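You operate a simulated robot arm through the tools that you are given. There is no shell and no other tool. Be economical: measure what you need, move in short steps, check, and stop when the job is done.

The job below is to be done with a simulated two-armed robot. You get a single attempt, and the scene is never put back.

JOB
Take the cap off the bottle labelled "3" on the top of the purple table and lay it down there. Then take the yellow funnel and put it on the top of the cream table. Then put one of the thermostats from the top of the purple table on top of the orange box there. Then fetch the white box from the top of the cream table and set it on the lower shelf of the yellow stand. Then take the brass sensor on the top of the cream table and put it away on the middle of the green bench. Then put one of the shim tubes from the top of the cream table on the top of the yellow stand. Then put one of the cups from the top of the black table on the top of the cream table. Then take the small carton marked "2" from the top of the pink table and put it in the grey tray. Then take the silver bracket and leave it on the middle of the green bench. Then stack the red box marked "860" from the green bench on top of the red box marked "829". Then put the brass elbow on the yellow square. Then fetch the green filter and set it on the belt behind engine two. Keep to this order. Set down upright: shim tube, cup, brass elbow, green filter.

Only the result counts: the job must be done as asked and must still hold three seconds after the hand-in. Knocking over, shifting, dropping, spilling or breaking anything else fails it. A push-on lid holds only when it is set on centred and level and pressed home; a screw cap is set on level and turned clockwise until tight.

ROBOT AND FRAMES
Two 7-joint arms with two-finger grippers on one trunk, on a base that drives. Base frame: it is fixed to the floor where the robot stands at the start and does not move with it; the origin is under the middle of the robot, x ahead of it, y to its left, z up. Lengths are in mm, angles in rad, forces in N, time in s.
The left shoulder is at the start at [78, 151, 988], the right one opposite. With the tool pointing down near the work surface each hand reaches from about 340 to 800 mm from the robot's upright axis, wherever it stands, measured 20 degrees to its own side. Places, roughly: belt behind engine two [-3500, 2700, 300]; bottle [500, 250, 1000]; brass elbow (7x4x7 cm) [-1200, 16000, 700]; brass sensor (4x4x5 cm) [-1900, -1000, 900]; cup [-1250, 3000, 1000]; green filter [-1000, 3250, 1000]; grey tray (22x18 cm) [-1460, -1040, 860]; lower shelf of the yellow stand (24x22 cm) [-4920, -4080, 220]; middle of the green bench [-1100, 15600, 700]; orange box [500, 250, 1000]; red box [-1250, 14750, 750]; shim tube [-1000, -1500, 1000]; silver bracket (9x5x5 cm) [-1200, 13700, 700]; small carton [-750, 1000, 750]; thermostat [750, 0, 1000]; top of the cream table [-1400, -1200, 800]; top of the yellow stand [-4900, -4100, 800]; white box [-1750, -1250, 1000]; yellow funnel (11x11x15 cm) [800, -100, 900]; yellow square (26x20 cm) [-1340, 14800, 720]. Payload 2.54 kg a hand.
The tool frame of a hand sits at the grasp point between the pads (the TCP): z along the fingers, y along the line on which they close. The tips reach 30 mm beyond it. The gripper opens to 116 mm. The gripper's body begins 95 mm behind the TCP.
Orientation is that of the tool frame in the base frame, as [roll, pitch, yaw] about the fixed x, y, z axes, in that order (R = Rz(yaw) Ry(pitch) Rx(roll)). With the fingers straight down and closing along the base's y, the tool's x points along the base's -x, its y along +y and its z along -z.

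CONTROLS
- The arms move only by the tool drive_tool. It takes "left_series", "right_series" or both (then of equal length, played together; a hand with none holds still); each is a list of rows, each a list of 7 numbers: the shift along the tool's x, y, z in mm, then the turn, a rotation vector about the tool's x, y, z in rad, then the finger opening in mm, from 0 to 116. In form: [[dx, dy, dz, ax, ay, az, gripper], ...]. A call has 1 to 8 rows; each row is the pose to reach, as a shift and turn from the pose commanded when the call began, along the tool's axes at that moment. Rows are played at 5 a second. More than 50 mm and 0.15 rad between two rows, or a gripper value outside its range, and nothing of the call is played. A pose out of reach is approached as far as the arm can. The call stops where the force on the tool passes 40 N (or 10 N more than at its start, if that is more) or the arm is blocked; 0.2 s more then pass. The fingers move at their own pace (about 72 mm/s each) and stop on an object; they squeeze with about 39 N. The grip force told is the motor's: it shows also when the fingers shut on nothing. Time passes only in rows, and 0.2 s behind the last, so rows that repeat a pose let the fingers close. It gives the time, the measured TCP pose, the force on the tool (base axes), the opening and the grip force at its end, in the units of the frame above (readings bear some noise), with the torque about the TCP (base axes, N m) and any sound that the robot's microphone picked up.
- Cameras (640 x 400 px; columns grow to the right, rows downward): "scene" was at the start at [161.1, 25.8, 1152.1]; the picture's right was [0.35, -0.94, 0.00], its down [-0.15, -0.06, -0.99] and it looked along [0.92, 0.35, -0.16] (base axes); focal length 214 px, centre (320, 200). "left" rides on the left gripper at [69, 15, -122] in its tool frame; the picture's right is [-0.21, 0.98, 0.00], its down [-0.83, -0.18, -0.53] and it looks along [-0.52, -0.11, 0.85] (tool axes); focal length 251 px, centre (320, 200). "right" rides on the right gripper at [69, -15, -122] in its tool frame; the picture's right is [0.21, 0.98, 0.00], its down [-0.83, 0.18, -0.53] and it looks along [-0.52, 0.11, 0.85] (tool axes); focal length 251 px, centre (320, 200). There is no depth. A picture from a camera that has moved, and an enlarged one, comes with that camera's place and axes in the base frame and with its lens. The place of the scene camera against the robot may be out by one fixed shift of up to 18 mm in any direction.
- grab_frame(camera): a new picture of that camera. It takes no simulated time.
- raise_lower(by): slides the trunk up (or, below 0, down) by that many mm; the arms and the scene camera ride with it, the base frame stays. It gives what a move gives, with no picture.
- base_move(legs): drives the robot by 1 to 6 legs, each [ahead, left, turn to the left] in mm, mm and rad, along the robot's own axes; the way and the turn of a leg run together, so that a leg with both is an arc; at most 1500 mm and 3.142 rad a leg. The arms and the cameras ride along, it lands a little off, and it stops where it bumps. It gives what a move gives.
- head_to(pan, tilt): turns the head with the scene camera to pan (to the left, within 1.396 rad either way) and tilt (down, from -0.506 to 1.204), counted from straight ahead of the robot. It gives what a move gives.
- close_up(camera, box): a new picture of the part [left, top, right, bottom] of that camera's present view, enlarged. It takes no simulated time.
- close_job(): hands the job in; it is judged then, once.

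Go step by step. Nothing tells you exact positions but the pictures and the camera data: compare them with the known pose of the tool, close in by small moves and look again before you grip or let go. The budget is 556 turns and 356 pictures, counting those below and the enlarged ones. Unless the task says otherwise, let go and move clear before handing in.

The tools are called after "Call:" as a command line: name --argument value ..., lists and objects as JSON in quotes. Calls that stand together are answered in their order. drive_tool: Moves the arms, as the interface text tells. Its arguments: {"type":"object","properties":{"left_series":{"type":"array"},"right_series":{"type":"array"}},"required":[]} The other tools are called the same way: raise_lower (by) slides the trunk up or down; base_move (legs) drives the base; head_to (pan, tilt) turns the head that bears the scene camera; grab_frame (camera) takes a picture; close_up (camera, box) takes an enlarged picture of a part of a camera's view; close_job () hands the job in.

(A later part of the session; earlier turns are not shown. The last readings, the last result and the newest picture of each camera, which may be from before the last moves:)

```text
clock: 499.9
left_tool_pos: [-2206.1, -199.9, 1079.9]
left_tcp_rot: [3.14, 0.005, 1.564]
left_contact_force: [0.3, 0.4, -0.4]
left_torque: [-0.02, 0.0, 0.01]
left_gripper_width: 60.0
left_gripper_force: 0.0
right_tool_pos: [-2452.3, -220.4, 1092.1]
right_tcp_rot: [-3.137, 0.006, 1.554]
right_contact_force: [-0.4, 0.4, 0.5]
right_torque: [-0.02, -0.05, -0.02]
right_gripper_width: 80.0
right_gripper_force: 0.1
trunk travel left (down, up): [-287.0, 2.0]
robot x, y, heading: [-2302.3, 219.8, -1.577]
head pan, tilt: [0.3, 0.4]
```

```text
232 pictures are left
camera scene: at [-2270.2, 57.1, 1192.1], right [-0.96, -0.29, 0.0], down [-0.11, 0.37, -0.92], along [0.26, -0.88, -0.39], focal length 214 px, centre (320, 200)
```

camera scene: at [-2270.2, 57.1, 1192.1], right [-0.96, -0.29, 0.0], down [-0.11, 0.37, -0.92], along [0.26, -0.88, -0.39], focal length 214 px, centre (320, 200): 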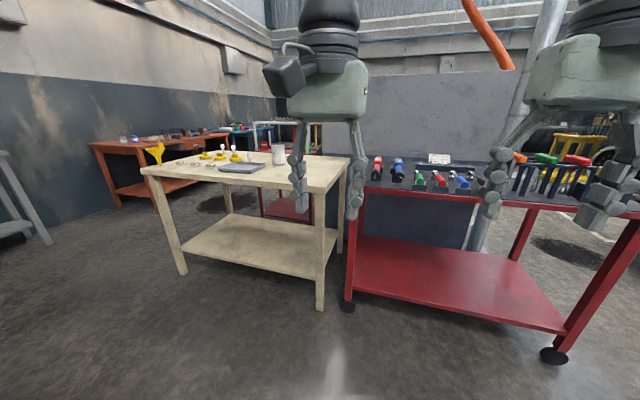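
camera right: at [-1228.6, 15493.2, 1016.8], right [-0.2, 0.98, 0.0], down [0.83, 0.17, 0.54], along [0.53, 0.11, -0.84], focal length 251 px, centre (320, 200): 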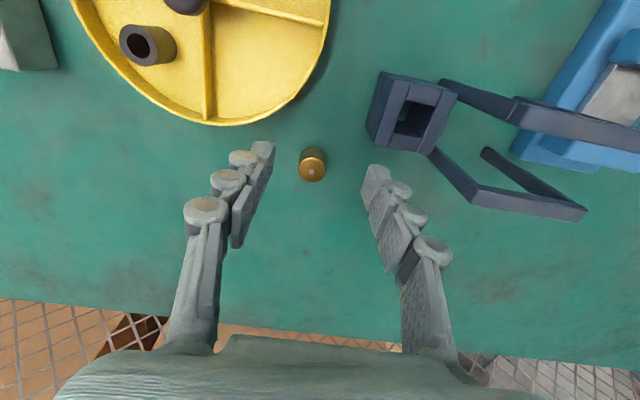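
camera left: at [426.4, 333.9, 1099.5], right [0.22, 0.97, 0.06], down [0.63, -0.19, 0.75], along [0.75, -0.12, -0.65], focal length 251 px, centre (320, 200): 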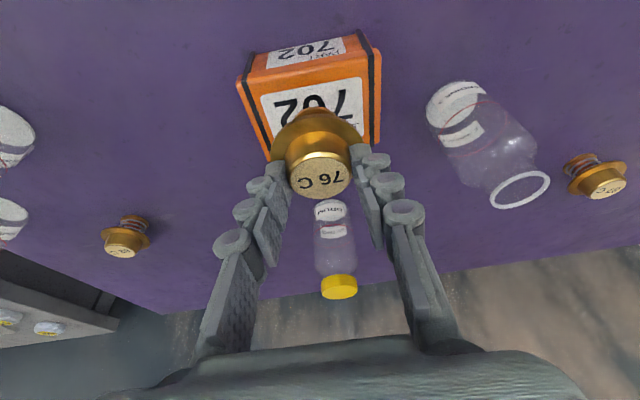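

The funnel still stands. I drive to the front of the cream table near the tubes.

Call:
base_move --legs '[[0, 1055, 0.006], [655, 0, 0]]'

Call:
head_to --pan 0.0 --tilt 0.6

Call:
grab_frame --camera "scene"

Call:
grab_frame --camera "right"

```text
clock: 513.5
left_tool_pos: [-1158.4, -863.2, 1079.4]
left_tcp_rot: [3.141, 0.001, 1.568]
left_contact_force: [-0.2, -0.4, 0.3]
left_torque: [-0.01, 0.01, 0.03]
left_gripper_width: 60.1
left_gripper_force: 0.1
right_tool_pos: [-1404.0, -882.9, 1090.8]
right_tcp_rot: [-3.137, 0.007, 1.561]
right_contact_force: [0.2, -1.0, 0.0]
right_torque: [-0.01, -0.04, -0.04]
right_gripper_width: 80.1
right_gripper_force: 0.1
trunk travel left (down, up): [-287.0, 2.0]
robot x, y, heading: [-1258.0, -444.0, -1.574]
head pan, tilt: [0.3, 0.4]
```

```text
clock: 514.3
left_tool_pos: [-1158.3, -861.8, 1079.4]
left_tcp_rot: [3.141, 0.004, 1.567]
left_contact_force: [-0.9, 0.5, 1.0]
left_torque: [0.0, -0.01, -0.02]
left_gripper_width: 59.9
left_gripper_force: 0.0
right_tool_pos: [-1404.5, -883.2, 1091.5]
right_tcp_rot: [-3.137, 0.007, 1.561]
right_contact_force: [-0.3, -0.2, 0.8]
right_torque: [0.0, -0.01, -0.03]
right_gripper_width: 79.8
right_gripper_force: 0.0
trunk travel left (down, up): [-287.0, 2.0]
robot x, y, heading: [-1257.7, -438.9, -1.578]
head pan, tilt: [0.0, 0.6]
```

```text
231 pictures are left
camera scene: at [-1250.4, -605.4, 1173.9], right [-1.0, 0.0, 0.0], down [0.0, 0.56, -0.83], along [0.0, -0.83, -0.56], focal length 214 px, centre (320, 200)
```

scene: 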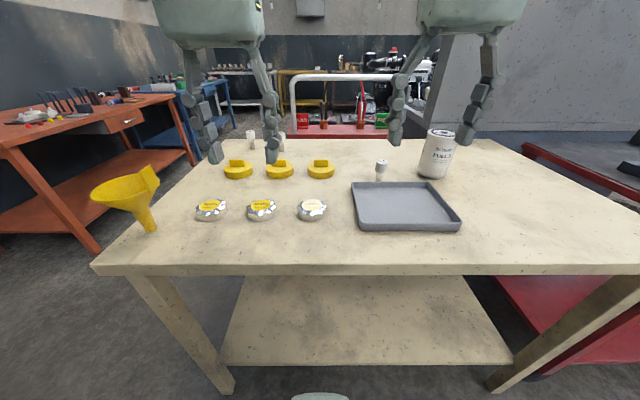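

```text
230 pictures are left
camera right: at [-1417.0, -813.6, 1214.8], right [0.98, 0.2, -0.01], down [0.17, -0.82, 0.54], along [0.11, -0.53, -0.84], focal length 251 px, centre (320, 200)
```

right: 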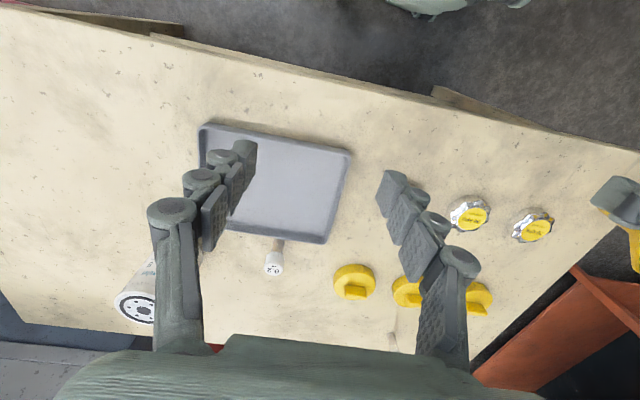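

Tube "A" stands near [-1424, -1165], top z ≈ 907. I move the right hand over it.

Call:
drive_tool --right_series '[[-36, -3, 18, 0, 0, 0, 60], [-72, -6, 36, 0, 0, 0, 60], [-108, -9, 54, 0, 0, 0, 60], [-144, -12, 72, 0, 0, 0, 60], [-180, -15, 90, 0, 0, 0, 60], [-216, -18, 105, 0, 0, 0, 60], [-250, -20, 120, 0, 0, 0, 60], [-250, -20, 120, 0, 0, 0, 60]]'

Call:
grab_frame --camera "right"

```text
clock: 516.1
left_tool_pos: [-1157.7, -861.3, 1080.0]
left_tcp_rot: [-3.141, 0.004, 1.568]
left_contact_force: [0.2, -0.7, 0.6]
left_torque: [0.01, 0.01, -0.04]
left_gripper_width: 59.9
left_gripper_force: 0.1
right_tool_pos: [-1426.6, -1134.3, 974.5]
right_tcp_rot: [-3.137, 0.008, 1.561]
right_contact_force: [0.3, -0.3, 0.3]
right_torque: [-0.02, 0.0, 0.01]
right_gripper_width: 60.1
right_gripper_force: 0.0
trunk travel left (down, up): [-287.0, 2.0]
robot x, y, heading: [-1254.3, -441.3, -1.576]
head pan, tilt: [0.0, 0.6]
```

```text
229 pictures are left
camera right: at [-1439.9, -1063.3, 1096.2], right [0.98, 0.2, -0.01], down [0.17, -0.82, 0.54], along [0.11, -0.53, -0.84], focal length 251 px, centre (320, 200)
```

right: 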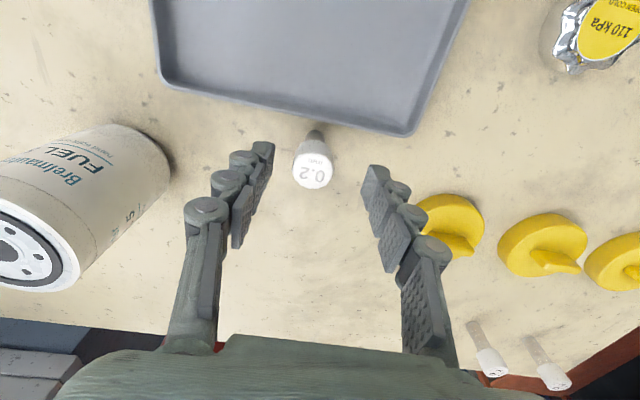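

Call:
drive_tool --right_series '[[-19, 0, 25, 0, 0, 0, 60], [-19, 0, 50, 0, 0, 0, 60], [-19, 0, 70, 0, 0, 0, 60], [-19, 0, 70, 0, 0, 0, 60]]'

Call:
grab_frame --camera "right"

Call:
close_up --camera "scene" --box '[320, 110, 460, 220]'

```text
clock: 517.1
left_tool_pos: [-1158.5, -861.1, 1081.8]
left_tcp_rot: [3.142, 0.003, 1.566]
left_contact_force: [0.5, 0.3, 0.3]
left_torque: [-0.02, 0.0, -0.01]
left_gripper_width: 60.1
left_gripper_force: 0.0
right_tool_pos: [-1427.9, -1153.5, 904.2]
right_tcp_rot: [-3.138, 0.007, 1.56]
right_contact_force: [-0.8, 0.5, -0.7]
right_torque: [-0.04, 0.01, -0.04]
right_gripper_width: 59.9
right_gripper_force: 0.0
trunk travel left (down, up): [-287.0, 2.0]
robot x, y, heading: [-1255.6, -444.3, -1.571]
head pan, tilt: [0.0, 0.6]
```

```text
228 pictures are left
camera right: at [-1440.5, -1083.0, 1026.4], right [0.98, 0.2, -0.01], down [0.17, -0.82, 0.54], along [0.11, -0.53, -0.84], focal length 251 px, centre (320, 200)
```

right: 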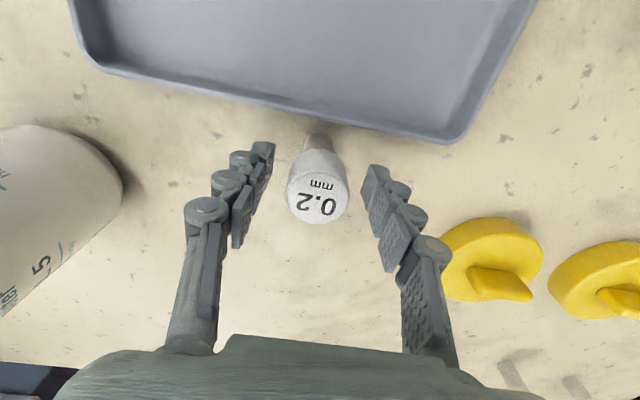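

```text
3.64 times, centred on (390, 165) of scene
camera zoom: at [-1250.4, -605.3, 1173.9], right [-1.0, 0.0, 0.0], down [0.0, 0.56, -0.83], along [0.0, -0.83, -0.56], focal length 780 px, centre (66, 327)
```

zoom: 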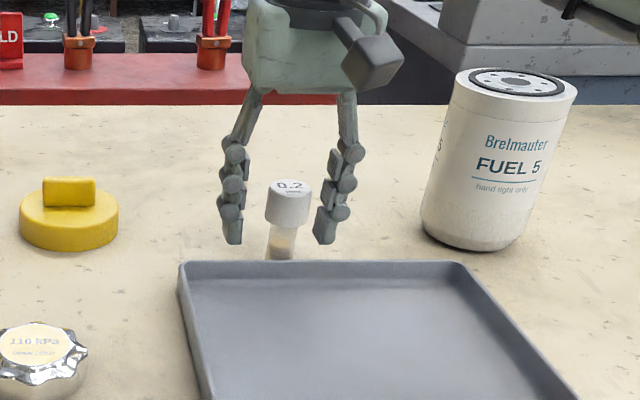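

Call:
drive_tool --right_series '[[-7, 1, 0, 0, 0, 0, 60], [-7, 1, 0, 0, 0, 0, 45], [-7, 1, 0, 0, 0, 0, 30], [-7, 1, 0, 0, 0, 0, 20], [-7, 1, 0, 0, 0, 0, 15], [-7, 1, 0, 0, 0, 0, 15]]'

Call:
grab_frame --camera "right"

```text
clock: 518.5
left_tool_pos: [-1158.4, -862.1, 1080.0]
left_tcp_rot: [-3.141, 0.004, 1.567]
left_contact_force: [-0.8, -0.4, 0.5]
left_torque: [0.01, 0.01, -0.03]
left_gripper_width: 59.8
left_gripper_force: 0.0
right_tool_pos: [-1426.8, -1160.7, 904.3]
right_tcp_rot: [-3.139, 0.006, 1.56]
right_contact_force: [-1.0, -0.8, 0.4]
right_torque: [-0.02, -0.01, -0.02]
right_gripper_width: 28.4
right_gripper_force: 38.7
trunk travel left (down, up): [-287.0, 2.0]
robot x, y, heading: [-1256.8, -442.0, -1.574]
head pan, tilt: [0.0, 0.6]
```

```text
226 pictures are left
camera right: at [-1440.1, -1090.2, 1026.6], right [0.98, 0.2, -0.01], down [0.17, -0.82, 0.54], along [0.11, -0.53, -0.84], focal length 251 px, centre (320, 200)
```

right: 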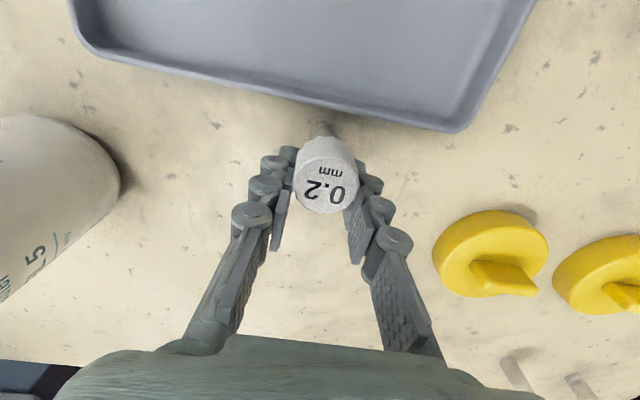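

The vial-like tube is gripped. I lift it, retract and drive to the yellow stand.

Call:
drive_tool --right_series '[[0, 0, -40, 0, 0, 0, 15], [0, 0, -80, 0, 0, 0, 15], [35, 0, -110, 0, 0, 0, 15], [75, 0, -130, 0, 0, 0, 15], [115, 0, -150, 0, 0, 0, 15], [155, 0, -170, 0, 0, 0, 15], [195, 0, -185, 0, 0, 0, 15], [235, 0, -195, 0, 0, 0, 15]]'

Call:
base_move --legs '[[-200, 0, 0], [0, 0, -1.565], [1290, -30, 0], [1290, 0, 0], [0, 0, 1.571]]'

```text
clock: 520.3
left_tool_pos: [-1158.0, -862.0, 1079.6]
left_tcp_rot: [3.14, 0.005, 1.569]
left_contact_force: [0.6, 1.0, -0.7]
left_torque: [0.0, -0.02, -0.02]
left_gripper_width: 60.0
left_gripper_force: 0.0
right_tool_pos: [-1423.3, -923.3, 1097.6]
right_tcp_rot: [-3.137, 0.006, 1.559]
right_contact_force: [0.0, -0.8, -0.6]
right_torque: [-0.02, 0.04, -0.01]
right_gripper_width: 28.7
right_gripper_force: 39.0
trunk travel left (down, up): [-287.0, 2.0]
robot x, y, heading: [-1256.4, -442.5, -1.573]
head pan, tilt: [0.0, 0.6]
```

```text
clock: 542.0
left_tool_pos: [-3752.4, -597.1, 1080.0]
left_tcp_rot: [-3.141, 0.003, 1.547]
left_contact_force: [1.0, 0.1, -0.2]
left_torque: [0.01, 0.02, 0.02]
left_gripper_width: 60.1
left_gripper_force: 0.0
right_tool_pos: [-4017.4, -653.3, 1096.6]
right_tcp_rot: [-3.139, 0.007, 1.539]
right_contact_force: [-0.2, -1.2, -0.4]
right_torque: [-0.02, -0.01, 0.0]
right_gripper_width: 28.1
right_gripper_force: 38.8
trunk travel left (down, up): [-287.0, 2.0]
robot x, y, heading: [-3842.6, -174.9, -1.597]
head pan, tilt: [0.0, 0.6]
```

Call:
base_move --legs '[[0, 10, 0.026], [1365, 0, 0], [1365, 0, 0], [1365, 0, 0], [0, 0, -1.571], [250, 0, 0]]'

Call:
head_to --pan -0.3 --tilt 0.5

Call:
grab_frame --camera "scene"

```text
clock: 567.5
left_tool_pos: [-4529.1, -4391.8, 1079.8]
left_tcp_rot: [-3.142, 0.0, -0.005]
left_contact_force: [0.3, 0.0, 0.1]
left_torque: [0.0, -0.02, 0.02]
left_gripper_width: 60.4
left_gripper_force: 0.0
right_tool_pos: [-4591.3, -4126.5, 1097.4]
right_tcp_rot: [-3.139, 0.005, -0.012]
right_contact_force: [-0.9, -0.3, 0.1]
right_torque: [0.0, -0.04, 0.01]
right_gripper_width: 27.5
right_gripper_force: 38.9
trunk travel left (down, up): [-287.0, 2.0]
robot x, y, heading: [-4110.6, -4290.7, 3.141]
head pan, tilt: [0.0, 0.6]
```

```text
clock: 568.3
left_tool_pos: [-4530.2, -4392.8, 1080.5]
left_tcp_rot: [-3.142, 0.003, -0.004]
left_contact_force: [-0.3, 0.1, -0.6]
left_torque: [0.02, 0.0, 0.01]
left_gripper_width: 60.1
left_gripper_force: 0.1
right_tool_pos: [-4592.7, -4126.5, 1097.4]
right_tcp_rot: [-3.139, 0.007, -0.013]
right_contact_force: [0.6, 0.5, -0.1]
right_torque: [0.0, 0.03, -0.01]
right_gripper_width: 27.5
right_gripper_force: 38.6
trunk travel left (down, up): [-287.0, 2.0]
robot x, y, heading: [-4110.7, -4294.5, 3.137]
head pan, tilt: [-0.3, 0.499]
```

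```text
225 pictures are left
camera scene: at [-4257.9, -4274.0, 1182.9], right [0.3, 0.95, 0.0], down [0.46, -0.14, -0.88], along [-0.84, 0.26, -0.48], focal length 214 px, centre (320, 200)
```

scene: 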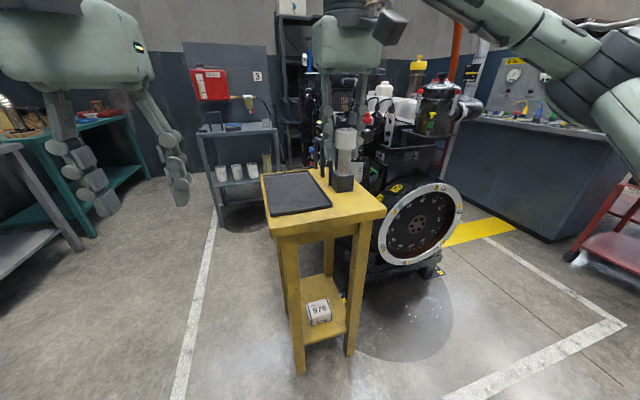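

The stand top has a tablet and a cup; the front-right part near [-4845, -3985] is free. I drive closer and bring the tube above it.

Call:
base_move --legs '[[170, 0, 0]]'

Call:
drive_tool --right_series '[[-15, -28, 25, 0, 0, 0, 15], [-30, -56, 50, 0, 0, 0, 15], [-45, -84, 75, 0, 0, 0, 15], [-60, -112, 100, 0, 0, 0, 15], [-72, -138, 120, 0, 0, 0, 15], [-72, -138, 120, 0, 0, 0, 15]]'

Call:
grab_frame --camera "right"

Call:
grab_frame --camera "scene"

```text
clock: 569.8
left_tool_pos: [-4700.0, -4390.3, 1079.2]
left_tcp_rot: [3.14, 0.003, -0.004]
left_contact_force: [-0.1, -1.2, -0.2]
left_torque: [0.04, -0.04, 0.01]
left_gripper_width: 60.2
left_gripper_force: 0.1
right_tool_pos: [-4762.1, -4125.1, 1096.6]
right_tcp_rot: [-3.138, 0.006, -0.012]
right_contact_force: [-0.1, 0.1, -0.4]
right_torque: [0.01, -0.01, -0.01]
right_gripper_width: 27.4
right_gripper_force: 38.6
trunk travel left (down, up): [-287.0, 2.0]
robot x, y, heading: [-4277.4, -4292.8, 3.136]
head pan, tilt: [-0.3, 0.499]
```

```text
clock: 571.2
left_tool_pos: [-4700.0, -4390.2, 1080.7]
left_tcp_rot: [-3.141, 0.002, -0.006]
left_contact_force: [-0.6, -0.1, -0.4]
left_torque: [0.03, -0.01, -0.01]
left_gripper_width: 59.8
left_gripper_force: 0.0
right_tool_pos: [-4832.5, -3987.2, 978.0]
right_tcp_rot: [-3.137, 0.007, -0.013]
right_contact_force: [0.2, -0.5, -1.0]
right_torque: [0.0, 0.02, 0.01]
right_gripper_width: 27.2
right_gripper_force: 39.4
trunk travel left (down, up): [-287.0, 2.0]
robot x, y, heading: [-4287.2, -4291.8, 3.135]
head pan, tilt: [-0.3, 0.499]
```

```text
224 pictures are left
camera right: at [-4761.5, -3972.6, 1100.7], right [0.2, -0.98, -0.01], down [-0.82, -0.17, 0.54], along [-0.53, -0.1, -0.84], focal length 251 px, centre (320, 200)
```

right: 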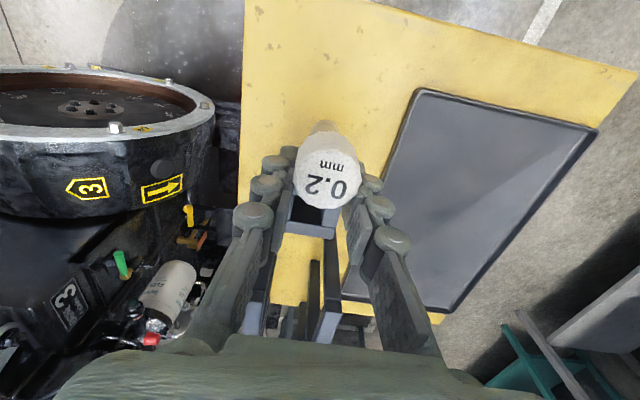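

```text
223 pictures are left
camera scene: at [-4428.0, -4273.1, 1183.0], right [0.3, 0.95, 0.0], down [0.46, -0.14, -0.88], along [-0.84, 0.26, -0.48], focal length 214 px, centre (320, 200)
```

scene: 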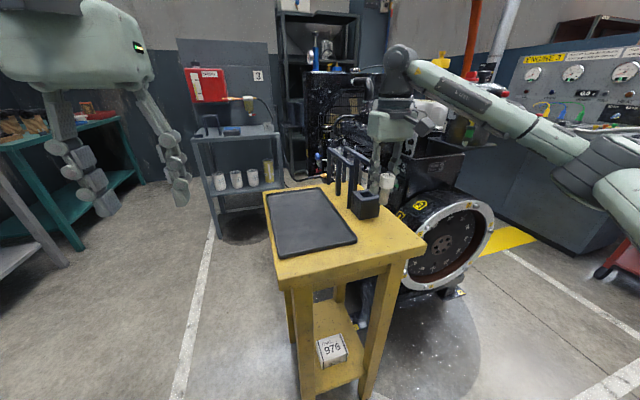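

The spot below is free (100 mm from tablet, edge and holder). I lower the tube.

Call:
drive_tool --right_series '[[0, 0, 35, 0, 0, 0, 15], [0, 0, 70, 0, 0, 0, 15], [0, 0, 100, 0, 0, 0, 15], [0, 0, 112, 0, 0, 0, 15], [0, 0, 112, 0, 0, 0, 15]]'

Call:
close_up --camera "scene" --box '[320, 150, 440, 270]'

```text
clock: 572.3
left_tool_pos: [-4697.1, -4391.9, 1081.5]
left_tcp_rot: [-3.14, 0.004, -0.006]
left_contact_force: [-0.1, 0.5, 0.5]
left_torque: [0.0, 0.0, -0.04]
left_gripper_width: 59.9
left_gripper_force: 0.1
right_tool_pos: [-4833.2, -3986.6, 876.2]
right_tcp_rot: [-3.141, 0.024, -0.014]
right_contact_force: [10.2, -2.8, 19.5]
right_torque: [-0.08, -0.4, -0.04]
right_gripper_width: 19.3
right_gripper_force: 1.2
trunk travel left (down, up): [-287.0, 2.0]
robot x, y, heading: [-4279.3, -4290.9, 3.134]
head pan, tilt: [-0.3, 0.499]
stopped in row 5 (right hand): the force on the tool passed its limit at 44 N (the readings are from after the stop); the commanded pose is now the measured one
```

```text
3.33 times, centred on (380, 210) of scene
camera zoom: at [-4425.7, -4273.6, 1183.3], right [0.3, 0.95, 0.0], down [0.45, -0.14, -0.88], along [-0.84, 0.27, -0.48], focal length 715 px, centre (120, 167)
```

zoom: 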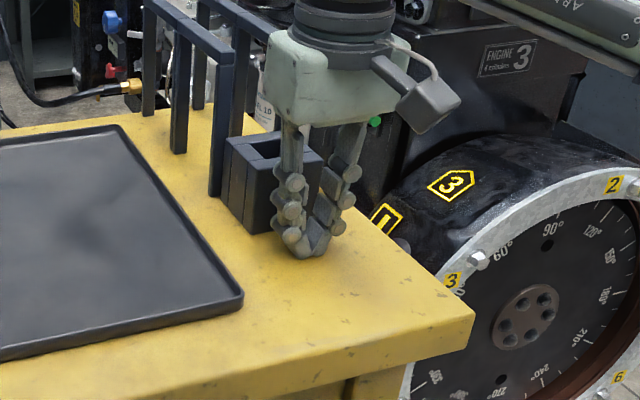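

The tube touched down earlier than expected. I look from the hand camera at once.

Call:
grab_frame --camera "right"

Call:
close_up --camera "scene" --box '[360, 170, 420, 230]'

```text
221 pictures are left
camera right: at [-4760.2, -3971.8, 997.3], right [0.2, -0.98, -0.01], down [-0.81, -0.17, 0.55], along [-0.54, -0.11, -0.83], focal length 251 px, centre (320, 200)
```

right: 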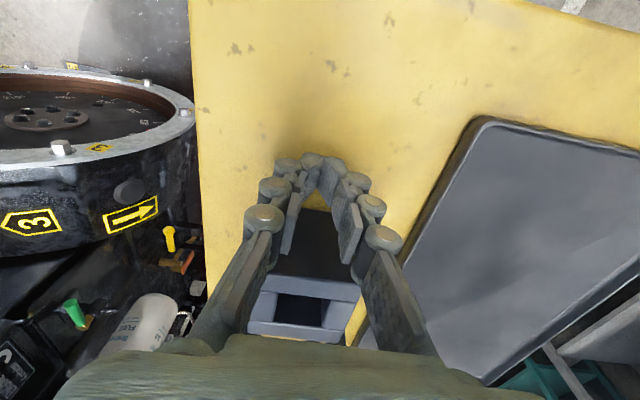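

```text
6.67 times, centred on (390, 200) of scene
camera zoom: at [-4425.7, -4273.6, 1183.3], right [0.3, 0.95, 0.0], down [0.45, -0.14, -0.88], along [-0.84, 0.27, -0.48], focal length 1430 px, centre (-147, 200)
```

zoom: 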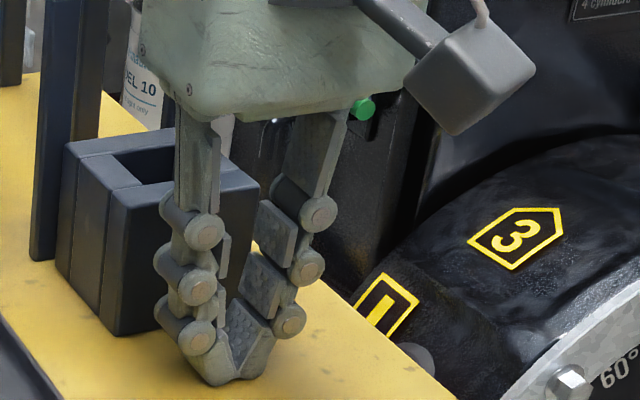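

The tube has popped out of the fingers; the stand top is higher (~846) than I assumed. I raise the hand and search for the tube.

Call:
drive_tool --right_series '[[0, 0, -30, 0, 0, 0, 40], [0, 0, -75, 0, 0, 0, 60], [0, 0, -120, 0, 0, 0, 60], [0, 0, -160, 0, 0, 0, 60]]'

Call:
grab_frame --camera "right"

Call:
grab_frame --camera "scene"

```text
clock: 573.3
left_tool_pos: [-4699.2, -4391.6, 1080.5]
left_tcp_rot: [-3.141, 0.005, -0.006]
left_contact_force: [-0.4, 0.0, 0.4]
left_torque: [-0.02, -0.01, -0.03]
left_gripper_width: 59.9
left_gripper_force: 0.1
right_tool_pos: [-4830.5, -3986.9, 1032.1]
right_tcp_rot: [-3.14, 0.018, -0.015]
right_contact_force: [-0.3, -0.4, 0.1]
right_torque: [0.01, 0.0, -0.02]
right_gripper_width: 59.9
right_gripper_force: 0.0
trunk travel left (down, up): [-287.0, 2.0]
robot x, y, heading: [-4276.0, -4296.2, 3.132]
head pan, tilt: [-0.3, 0.499]
```

```text
219 pictures are left
camera right: at [-4758.6, -3972.8, 1154.1], right [0.2, -0.98, -0.01], down [-0.82, -0.17, 0.55], along [-0.54, -0.11, -0.84], focal length 251 px, centre (320, 200)
```

right: 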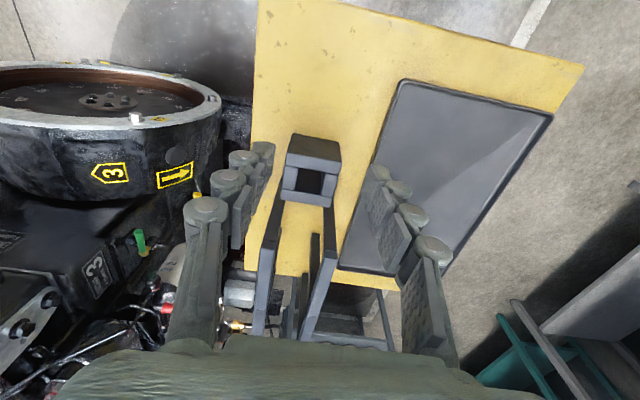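

```text
218 pictures are left
camera scene: at [-4427.5, -4273.3, 1183.0], right [0.3, 0.95, 0.0], down [0.46, -0.14, -0.88], along [-0.84, 0.26, -0.48], focal length 214 px, centre (320, 200)
```

scene: 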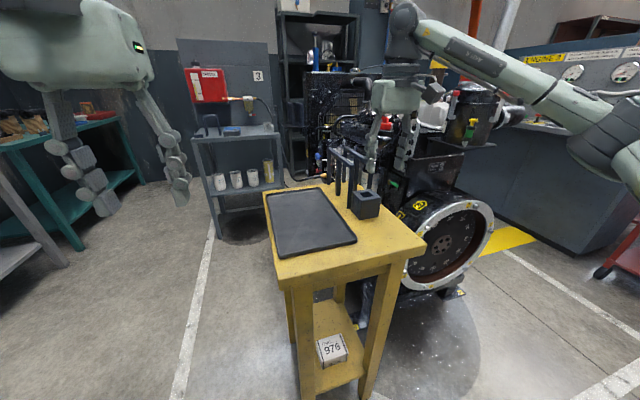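

The tube is not on the stand top. I search the floor around it.

Call:
head_to --pan -0.4 --tilt 1.0

Call:
grab_frame --camera "scene"

Call:
close_up --camera "right" --box '[100, 0, 460, 360]'

```text
clock: 574.2
left_tool_pos: [-4700.2, -4390.8, 1080.1]
left_tcp_rot: [-3.142, 0.003, -0.006]
left_contact_force: [0.8, 1.3, 0.0]
left_torque: [0.01, 0.02, -0.02]
left_gripper_width: 60.3
left_gripper_force: 0.0
right_tool_pos: [-4832.2, -3987.0, 1032.1]
right_tcp_rot: [-3.141, 0.02, -0.014]
right_contact_force: [-0.1, 0.3, 0.9]
right_torque: [0.02, 0.01, 0.0]
right_gripper_width: 60.1
right_gripper_force: 0.0
trunk travel left (down, up): [-287.0, 2.0]
robot x, y, heading: [-4275.9, -4293.5, 3.134]
head pan, tilt: [-0.4, 1.0]
```

```text
217 pictures are left
camera scene: at [-4405.1, -4272.9, 1141.9], right [0.39, 0.92, 0.0], down [0.77, -0.33, -0.54], along [-0.5, 0.21, -0.84], focal length 214 px, centre (320, 200)
```

scene: 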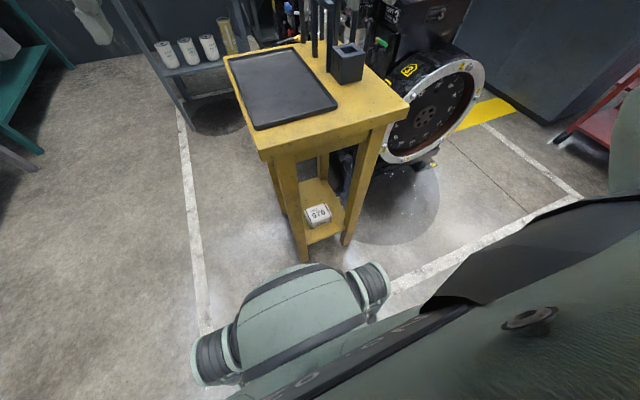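

```text
1.11 times, centred on (280, 180) of right
camera zoom: at [-4759.1, -3972.5, 1153.3], right [0.2, -0.98, -0.01], down [-0.82, -0.17, 0.55], along [-0.54, -0.11, -0.84], focal length 279 px, centre (364, 222)
```

zoom: 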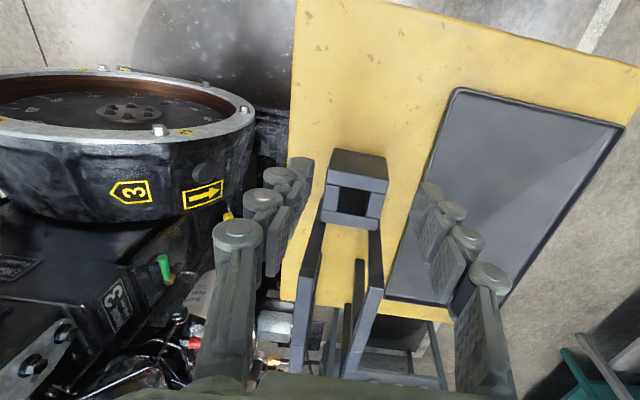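

Call:
close_up --camera "scene" --box '[300, 120, 520, 280]'

Call:
close_up --camera "scene" --box '[200, 0, 440, 150]'

```text
2.50 times, centred on (410, 200) of scene
camera zoom: at [-4405.1, -4272.9, 1141.9], right [0.39, 0.92, 0.0], down [0.77, -0.33, -0.54], along [-0.5, 0.21, -0.84], focal length 536 px, centre (95, 200)
```

zoom: 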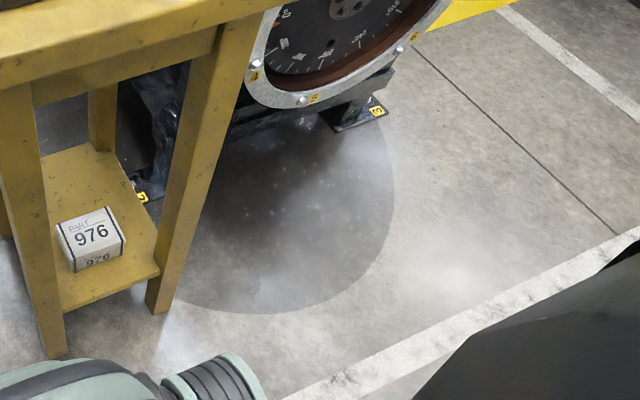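

```text
2.67 times, centred on (320, 75) of scene
camera zoom: at [-4405.1, -4272.9, 1141.9], right [0.39, 0.92, 0.0], down [0.77, -0.33, -0.54], along [-0.5, 0.21, -0.84], focal length 572 px, centre (320, 533)
```

zoom: 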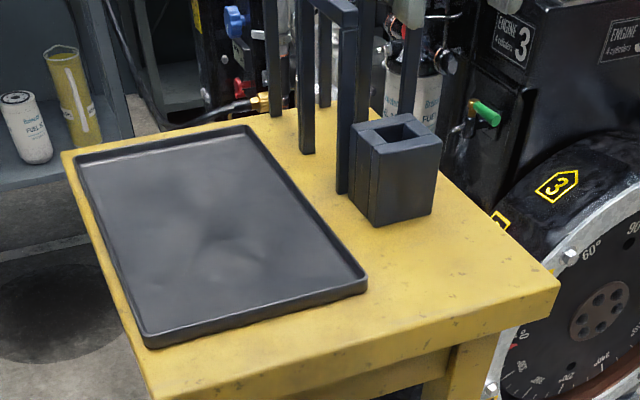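

Call:
base_move --legs '[[-550, 0, 0]]'

Call:
head_to --pan -0.25 --tilt 0.75

Call:
grab_frame --camera "scene"

```text
clock: 577.4
left_tool_pos: [-4147.1, -4393.5, 1079.2]
left_tcp_rot: [3.14, 0.004, -0.007]
left_contact_force: [-0.8, 0.1, 1.1]
left_torque: [0.01, 0.03, 0.03]
left_gripper_width: 59.8
left_gripper_force: 0.0
right_tool_pos: [-4278.9, -3989.2, 1032.7]
right_tcp_rot: [-3.141, 0.021, -0.015]
right_contact_force: [0.6, 0.7, -0.5]
right_torque: [0.03, 0.05, 0.01]
right_gripper_width: 59.9
right_gripper_force: 0.0
trunk travel left (down, up): [-287.0, 2.0]
robot x, y, heading: [-3726.4, -4298.2, 3.137]
head pan, tilt: [-0.4, 1.0]
```

```text
clock: 578.2
left_tool_pos: [-4146.9, -4393.5, 1079.4]
left_tcp_rot: [3.141, 0.004, -0.008]
left_contact_force: [0.3, -0.8, 0.2]
left_torque: [0.0, 0.0, 0.02]
left_gripper_width: 59.9
left_gripper_force: 0.0
right_tool_pos: [-4278.2, -3989.3, 1031.7]
right_tcp_rot: [-3.139, 0.02, -0.014]
right_contact_force: [0.3, 0.4, -0.4]
right_torque: [0.0, 0.01, -0.04]
right_gripper_width: 59.9
right_gripper_force: 0.1
trunk travel left (down, up): [-287.0, 2.0]
robot x, y, heading: [-3729.1, -4295.8, 3.137]
head pan, tilt: [-0.25, 0.75]
```

```text
213 pictures are left
camera scene: at [-3868.9, -4282.8, 1160.9], right [0.25, 0.97, 0.0], down [0.66, -0.17, -0.73], along [-0.71, 0.19, -0.68], focal length 214 px, centre (320, 200)
```

scene: 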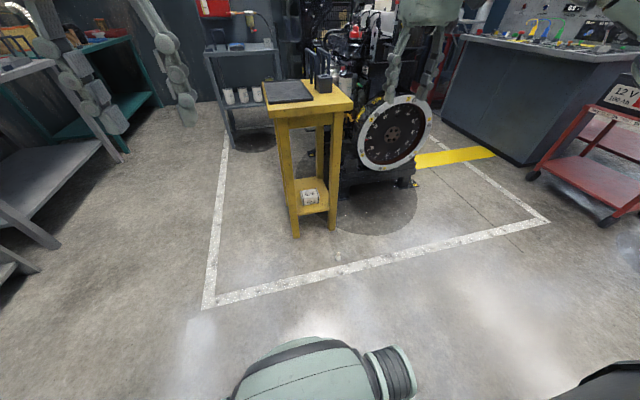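

Call:
close_up --camera "scene" --box '[270, 180, 450, 300]'

Call:
close_up --camera "scene" --box '[190, 60, 360, 180]'

```text
3.33 times, centred on (360, 240) of scene
camera zoom: at [-3868.9, -4282.8, 1160.9], right [0.25, 0.97, 0.0], down [0.66, -0.17, -0.73], along [-0.71, 0.19, -0.68], focal length 715 px, centre (187, 67)
```

zoom: 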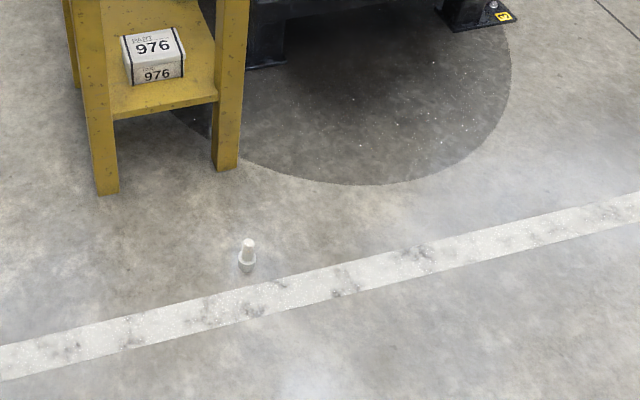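

```text
3.33 times, centred on (275, 120) of scene
camera zoom: at [-3868.9, -4282.8, 1160.9], right [0.25, 0.97, 0.0], down [0.66, -0.17, -0.73], along [-0.71, 0.19, -0.68], focal length 715 px, centre (470, 467)
```

zoom: 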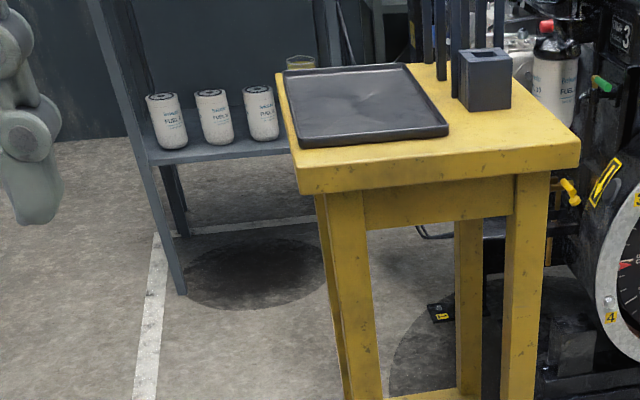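

Found: the tube stands on the floor near [-4541, -4000], in front of the stand. I zoom to see how it stands.

Call:
close_up --camera "scene" --box '[322, 240, 352, 270]'

```text
13.33 times, centred on (337, 255) of scene
camera zoom: at [-3868.9, -4282.8, 1160.9], right [0.25, 0.97, 0.0], down [0.66, -0.17, -0.73], along [-0.71, 0.19, -0.68], focal length 2860 px, centre (93, -533)
```

zoom: 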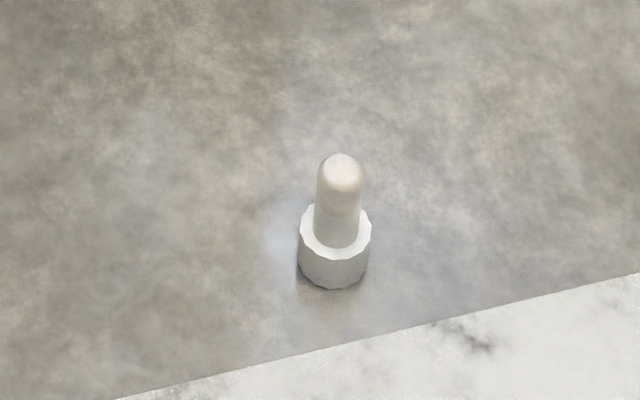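

The tube stands upside down on the floor. I'll pick it by its shaft with the right hand, pass it to the left hand to turn it over, and then place it upright. First I position the base and lower the trunk.

Call:
base_move --legs '[[310, -95, 0]]'

Call:
raise_lower --by -285

Call:
drive_tool --right_series '[[9, 13, 42, 0, 0, 0, 60], [18, 26, 84, 0, 0, 0, 60], [27, 39, 126, 0, 0, 0, 60], [36, 52, 168, 0, 0, 0, 60], [45, 65, 210, 0, 0, 0, 60], [54, 78, 252, 0, 0, 0, 60], [62, 92, 294, 0, 0, 0, 60], [69, 107, 336, 0, 0, 0, 60]]'

Call:
grab_frame --camera "right"

```text
clock: 580.3
left_tool_pos: [-4456.1, -4298.0, 1080.6]
left_tcp_rot: [3.14, 0.004, -0.008]
left_contact_force: [-0.5, 0.0, -0.8]
left_torque: [0.01, 0.0, 0.05]
left_gripper_width: 59.8
left_gripper_force: 0.0
right_tool_pos: [-4586.8, -3894.0, 1032.1]
right_tcp_rot: [-3.141, 0.018, -0.016]
right_contact_force: [-1.2, -0.1, -0.4]
right_torque: [-0.04, -0.03, 0.01]
right_gripper_width: 59.9
right_gripper_force: 0.1
trunk travel left (down, up): [-287.0, 2.0]
robot x, y, heading: [-4035.7, -4200.7, 3.134]
head pan, tilt: [-0.25, 0.75]
```

```text
clock: 583.2
left_tool_pos: [-4454.8, -4297.4, 794.9]
left_tcp_rot: [3.139, 0.003, -0.007]
left_contact_force: [-0.1, 0.1, 0.0]
left_torque: [-0.02, 0.0, 0.01]
left_gripper_width: 59.9
left_gripper_force: 0.2
right_tool_pos: [-4587.0, -3894.0, 747.1]
right_tcp_rot: [-3.141, 0.021, -0.015]
right_contact_force: [0.8, 0.0, 0.2]
right_torque: [-0.03, 0.03, 0.01]
right_gripper_width: 59.8
right_gripper_force: 0.0
trunk travel left (down, up): [-2.0, 287.0]
robot x, y, heading: [-4037.1, -4199.5, 3.132]
head pan, tilt: [-0.25, 0.75]
```

```text
clock: 585.0
left_tool_pos: [-4455.2, -4298.2, 794.9]
left_tcp_rot: [3.14, 0.002, -0.008]
left_contact_force: [-0.1, 0.2, -0.2]
left_torque: [0.01, 0.01, 0.0]
left_gripper_width: 59.8
left_gripper_force: 0.1
right_tool_pos: [-4526.7, -4001.7, 409.8]
right_tcp_rot: [-3.14, 0.021, -0.016]
right_contact_force: [0.4, -0.1, 0.4]
right_torque: [0.01, 0.02, -0.01]
right_gripper_width: 59.9
right_gripper_force: 0.0
trunk travel left (down, up): [-2.0, 287.0]
robot x, y, heading: [-4037.7, -4202.0, 3.131]
head pan, tilt: [-0.25, 0.75]
```

```text
209 pictures are left
camera right: at [-4453.0, -3987.5, 531.2], right [0.2, -0.98, -0.01], down [-0.82, -0.17, 0.55], along [-0.54, -0.1, -0.83], focal length 251 px, centre (320, 200)
```

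right: 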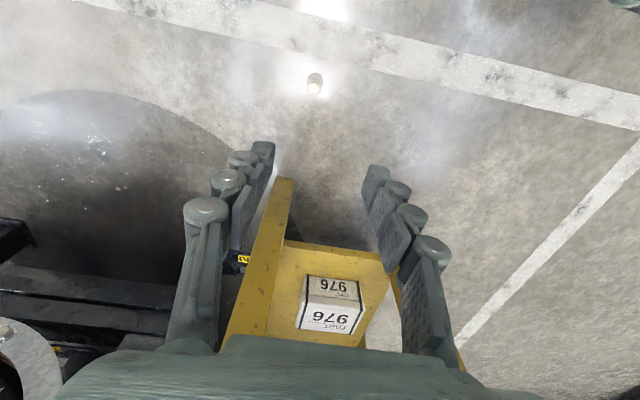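

Call:
drive_tool --right_series '[[0, -4, 45, 0, 0, 0, 60], [0, -8, 90, 0, 0, 0, 60], [0, -12, 135, 0, 0, 0, 60], [0, -14, 180, 0, 0, 0, 60], [0, -14, 225, 0, 0, 0, 60], [0, -14, 265, 0, 0, 0, 60], [0, -14, 265, 0, 0, 0, 60]]'

Call:
grab_frame --camera "right"

```text
clock: 586.6
left_tool_pos: [-4454.9, -4297.0, 796.0]
left_tcp_rot: [3.14, 0.005, -0.008]
left_contact_force: [-0.4, 0.5, 0.4]
left_torque: [-0.01, 0.0, 0.03]
left_gripper_width: 60.2
left_gripper_force: 0.0
right_tool_pos: [-4533.0, -3985.7, 145.0]
right_tcp_rot: [-3.14, 0.022, -0.015]
right_contact_force: [-0.1, -0.4, -0.3]
right_torque: [0.02, -0.02, 0.01]
right_gripper_width: 60.2
right_gripper_force: 0.0
trunk travel left (down, up): [-2.0, 287.0]
robot x, y, heading: [-4036.1, -4202.6, 3.132]
head pan, tilt: [-0.25, 0.75]
```

```text
208 pictures are left
camera right: at [-4459.3, -3972.3, 266.8], right [0.2, -0.98, -0.01], down [-0.82, -0.17, 0.55], along [-0.54, -0.11, -0.83], focal length 251 px, centre (320, 200)
```

right: 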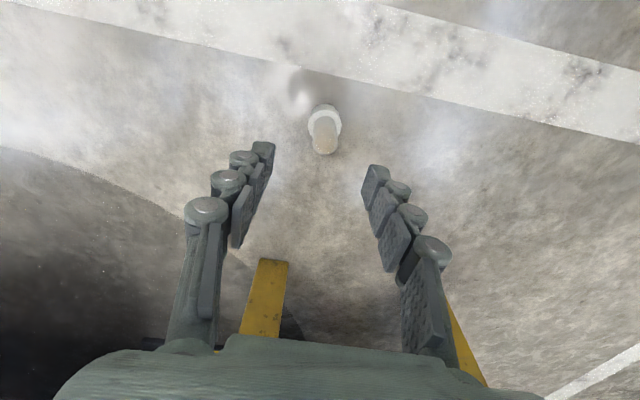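

Call:
drive_tool --right_series '[[1, 2, 25, 0, 0.02, 0, 60], [2, 5, 50, 0, 0.02, 0, 60], [2, 5, 70, 0, 0.02, 0, 60], [2, 5, 70, 0, 0.02, 0, 60]]'

Call:
grab_frame --camera "right"

```text
clock: 587.6
left_tool_pos: [-4455.2, -4297.1, 795.9]
left_tcp_rot: [3.14, 0.003, -0.008]
left_contact_force: [0.3, 0.5, 0.3]
left_torque: [0.04, -0.02, -0.01]
left_gripper_width: 59.7
left_gripper_force: 0.1
right_tool_pos: [-4529.8, -3990.9, 75.3]
right_tcp_rot: [-3.139, -0.001, -0.016]
right_contact_force: [0.6, 0.1, 0.8]
right_torque: [0.02, -0.04, 0.01]
right_gripper_width: 59.9
right_gripper_force: 0.1
trunk travel left (down, up): [-2.0, 287.0]
robot x, y, heading: [-4033.9, -4201.4, 3.133]
head pan, tilt: [-0.25, 0.75]
```

```text
207 pictures are left
camera right: at [-4459.8, -3976.9, 198.1], right [0.2, -0.98, 0.0], down [-0.83, -0.17, 0.53], along [-0.52, -0.1, -0.85], focal length 251 px, centre (320, 200)
```

right: 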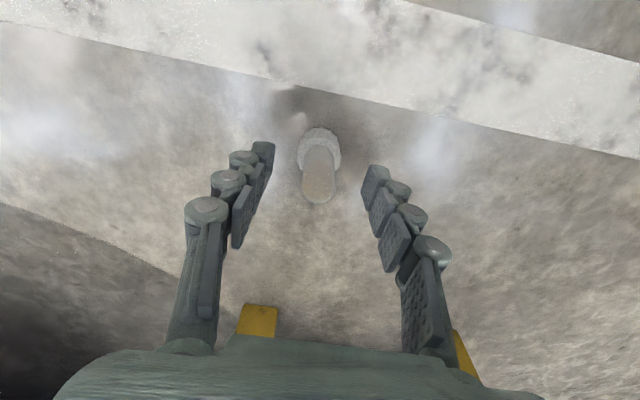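

Call:
drive_tool --right_series '[[-4, 0, 3, 0, 0, 0, 60], [-4, 0, 3, 0, 0, 0, 45], [-4, 0, 3, 0, 0, 0, 30], [-4, 0, 3, 0, 0, 0, 18], [-4, 0, 3, 0, 0, 0, 10], [-4, 0, 3, 0, 0, 0, 10]]'

Call:
grab_frame --camera "right"

```text
clock: 589.0
left_tool_pos: [-4454.6, -4298.0, 794.4]
left_tcp_rot: [3.139, 0.003, -0.005]
left_contact_force: [-0.9, 1.5, 0.6]
left_torque: [-0.02, -0.01, 0.02]
left_gripper_width: 60.0
left_gripper_force: 0.1
right_tool_pos: [-4534.3, -3991.3, 73.2]
right_tcp_rot: [-3.139, 0.001, -0.016]
right_contact_force: [-1.2, -0.1, 0.4]
right_torque: [0.0, 0.01, 0.01]
right_gripper_width: 19.2
right_gripper_force: 38.9
trunk travel left (down, up): [-2.0, 287.0]
robot x, y, heading: [-4039.1, -4203.7, 3.135]
head pan, tilt: [-0.25, 0.75]
```

```text
206 pictures are left
camera right: at [-4464.0, -3977.3, 195.3], right [0.2, -0.98, 0.0], down [-0.83, -0.17, 0.53], along [-0.52, -0.1, -0.85], focal length 251 px, centre (320, 200)
```

right: 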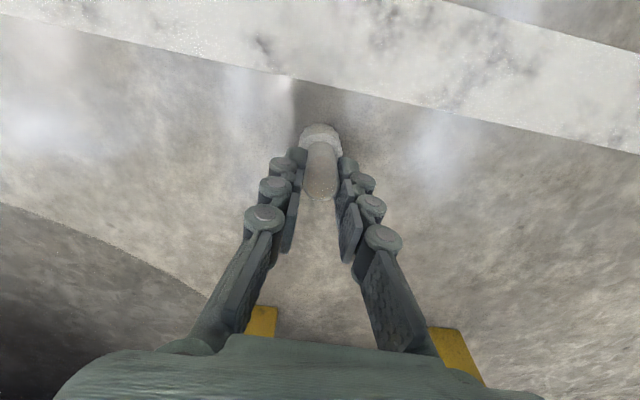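

The tube's shaft is held (19 mm; tube about 78 mm long). I lift, raise the trunk and back away from the stand for the handover.

Call:
drive_tool --right_series '[[0, 0, -40, 0, 0, 0, 10], [0, 0, -85, 0, 0, 0, 10], [0, 0, -130, 0, 0, 0, 10], [0, 0, -175, 0, 0, 0, 10], [0, 0, -220, 0, 0, 0, 10], [10, 0, -265, 0, 0, 0, 10], [20, 0, -310, 0, 0, 0, 10], [30, 0, -355, 0, 0, 0, 10]]'

Call:
raise_lower --by 285

Call:
base_move --legs '[[-250, 0, 0]]'

Call:
drive_tool --right_series '[[5, 0, -45, 0, 0, 0, 10], [10, 0, -90, 0, 0, 0, 10], [15, 0, -135, 0, 0, 0, 10], [20, 0, -180, 0, 0, 0, 10], [25, 0, -225, 0, 0, 0, 10], [30, 0, -270, 0, 0, 0, 10]]'

Call:
grab_frame --camera "right"

```text
clock: 590.8
left_tool_pos: [-4455.0, -4298.3, 795.3]
left_tcp_rot: [3.14, 0.002, -0.007]
left_contact_force: [0.1, 0.2, 0.4]
left_torque: [-0.03, -0.03, -0.02]
left_gripper_width: 60.1
left_gripper_force: 0.1
right_tool_pos: [-4504.5, -3990.8, 427.1]
right_tcp_rot: [-3.139, 0.0, -0.018]
right_contact_force: [0.6, 0.8, 0.1]
right_torque: [-0.02, 0.0, -0.01]
right_gripper_width: 19.2
right_gripper_force: 38.6
trunk travel left (down, up): [-2.0, 287.0]
robot x, y, heading: [-4035.6, -4201.7, 3.131]
head pan, tilt: [-0.25, 0.75]
```

```text
clock: 593.7
left_tool_pos: [-4455.4, -4297.5, 1079.6]
left_tcp_rot: [3.141, 0.004, -0.007]
left_contact_force: [-0.1, -0.3, -0.7]
left_torque: [0.0, 0.02, 0.01]
left_gripper_width: 60.0
left_gripper_force: 0.1
right_tool_pos: [-4504.6, -3991.3, 712.7]
right_tcp_rot: [-3.139, 0.0, -0.018]
right_contact_force: [0.1, 0.0, -1.1]
right_torque: [0.04, -0.03, 0.0]
right_gripper_width: 19.6
right_gripper_force: 39.2
trunk travel left (down, up): [-287.0, 2.0]
robot x, y, heading: [-4034.2, -4200.1, 3.136]
head pan, tilt: [-0.25, 0.75]
```

```text
clock: 595.5
left_tool_pos: [-4205.0, -4299.9, 1080.1]
left_tcp_rot: [3.141, 0.003, -0.007]
left_contact_force: [0.0, -0.6, 0.6]
left_torque: [-0.01, 0.03, -0.02]
left_gripper_width: 60.0
left_gripper_force: 0.1
right_tool_pos: [-4255.4, -3994.2, 712.2]
right_tcp_rot: [-3.138, 0.001, -0.015]
right_contact_force: [0.9, 1.1, 0.4]
right_torque: [0.0, 0.02, 0.0]
right_gripper_width: 19.4
right_gripper_force: 39.3
trunk travel left (down, up): [-287.0, 2.0]
robot x, y, heading: [-3784.7, -4203.6, 3.134]
head pan, tilt: [-0.25, 0.75]
```

```text
clock: 596.9
left_tool_pos: [-4204.3, -4300.2, 1081.0]
left_tcp_rot: [-3.141, 0.003, -0.005]
left_contact_force: [-0.2, -0.8, -0.1]
left_torque: [0.01, 0.02, -0.02]
left_gripper_width: 60.4
left_gripper_force: 0.1
right_tool_pos: [-4225.6, -3993.1, 983.1]
right_tcp_rot: [-3.139, -0.001, -0.014]
right_contact_force: [0.5, 0.4, -1.7]
right_torque: [-0.01, -0.02, -0.01]
right_gripper_width: 19.0
right_gripper_force: 39.0
trunk travel left (down, up): [-287.0, 2.0]
robot x, y, heading: [-3786.8, -4201.4, 3.133]
head pan, tilt: [-0.25, 0.75]
```

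```text
205 pictures are left
camera right: at [-4155.3, -3980.4, 1106.1], right [0.2, -0.98, 0.0], down [-0.83, -0.17, 0.53], along [-0.52, -0.11, -0.85], focal length 251 px, centre (320, 200)
```

right: 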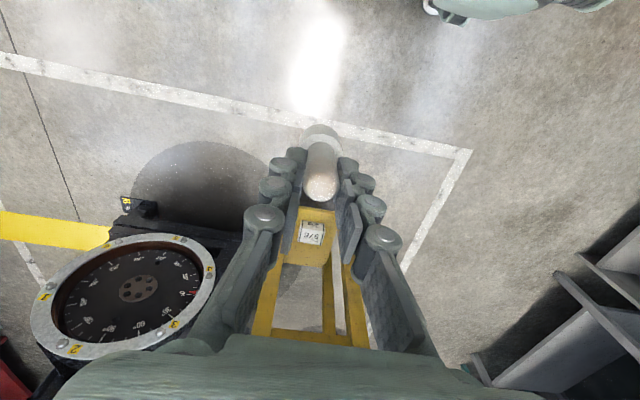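

Both hands: I turn the right hand to point left and the left hand to point right, keeping them apart.

Call:
drive_tool --left_series '[[-2, 20, 10, 0.14, 0, 0, 60], [-4, 40, 20, 0.28, 0, 0, 60], [-6, 60, 30, 0.42, 0, 0, 60], [-8, 80, 40, 0.56, 0, 0, 60], [-10, 100, 50, 0.7, 0, 0, 60], [-12, 120, 60, 0.84, 0, 0, 60], [-16, 140, 70, 0.98, 0, 0, 60], [-22, 150, 80, 1.12, 0, 0, 60]]' --right_series '[[0, 6, 0, -0.14, 0, 0, 10], [0, 12, 0, -0.28, 0, 0, 10], [0, 18, 0, -0.42, 0, 0, 10], [0, 24, 0, -0.56, 0, 0, 10], [0, 30, 0, -0.7, 0, 0, 10], [0, 36, 0, -0.84, 0, 0, 10], [0, 42, 0, -0.98, 0, 0, 10], [0, 48, 0, -1.12, 0, 0, 10]]'

Call:
grab_frame --camera "scene"

```text
clock: 598.7
left_tool_pos: [-4228.3, -4451.3, 999.8]
left_tcp_rot: [-2.021, 0.002, -0.005]
left_contact_force: [0.4, 0.3, 0.3]
left_torque: [-0.02, 0.01, -0.03]
left_gripper_width: 60.2
left_gripper_force: 0.0
right_tool_pos: [-4225.6, -4043.8, 982.8]
right_tcp_rot: [2.021, 0.0, -0.015]
right_contact_force: [-0.1, 0.0, -0.3]
right_torque: [0.01, 0.03, -0.01]
right_gripper_width: 19.3
right_gripper_force: 39.5
trunk travel left (down, up): [-287.0, 2.0]
robot x, y, heading: [-3784.5, -4202.7, 3.138]
head pan, tilt: [-0.25, 0.75]
```

```text
204 pictures are left
camera scene: at [-3927.0, -4188.9, 1161.0], right [0.25, 0.97, 0.0], down [0.66, -0.17, -0.73], along [-0.71, 0.18, -0.68], focal length 214 px, centre (320, 200)
```

scene: 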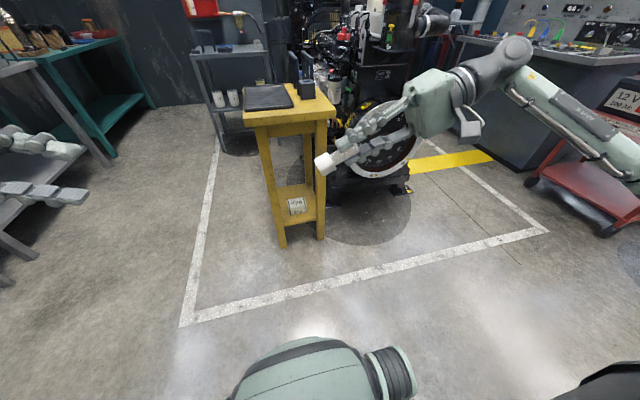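

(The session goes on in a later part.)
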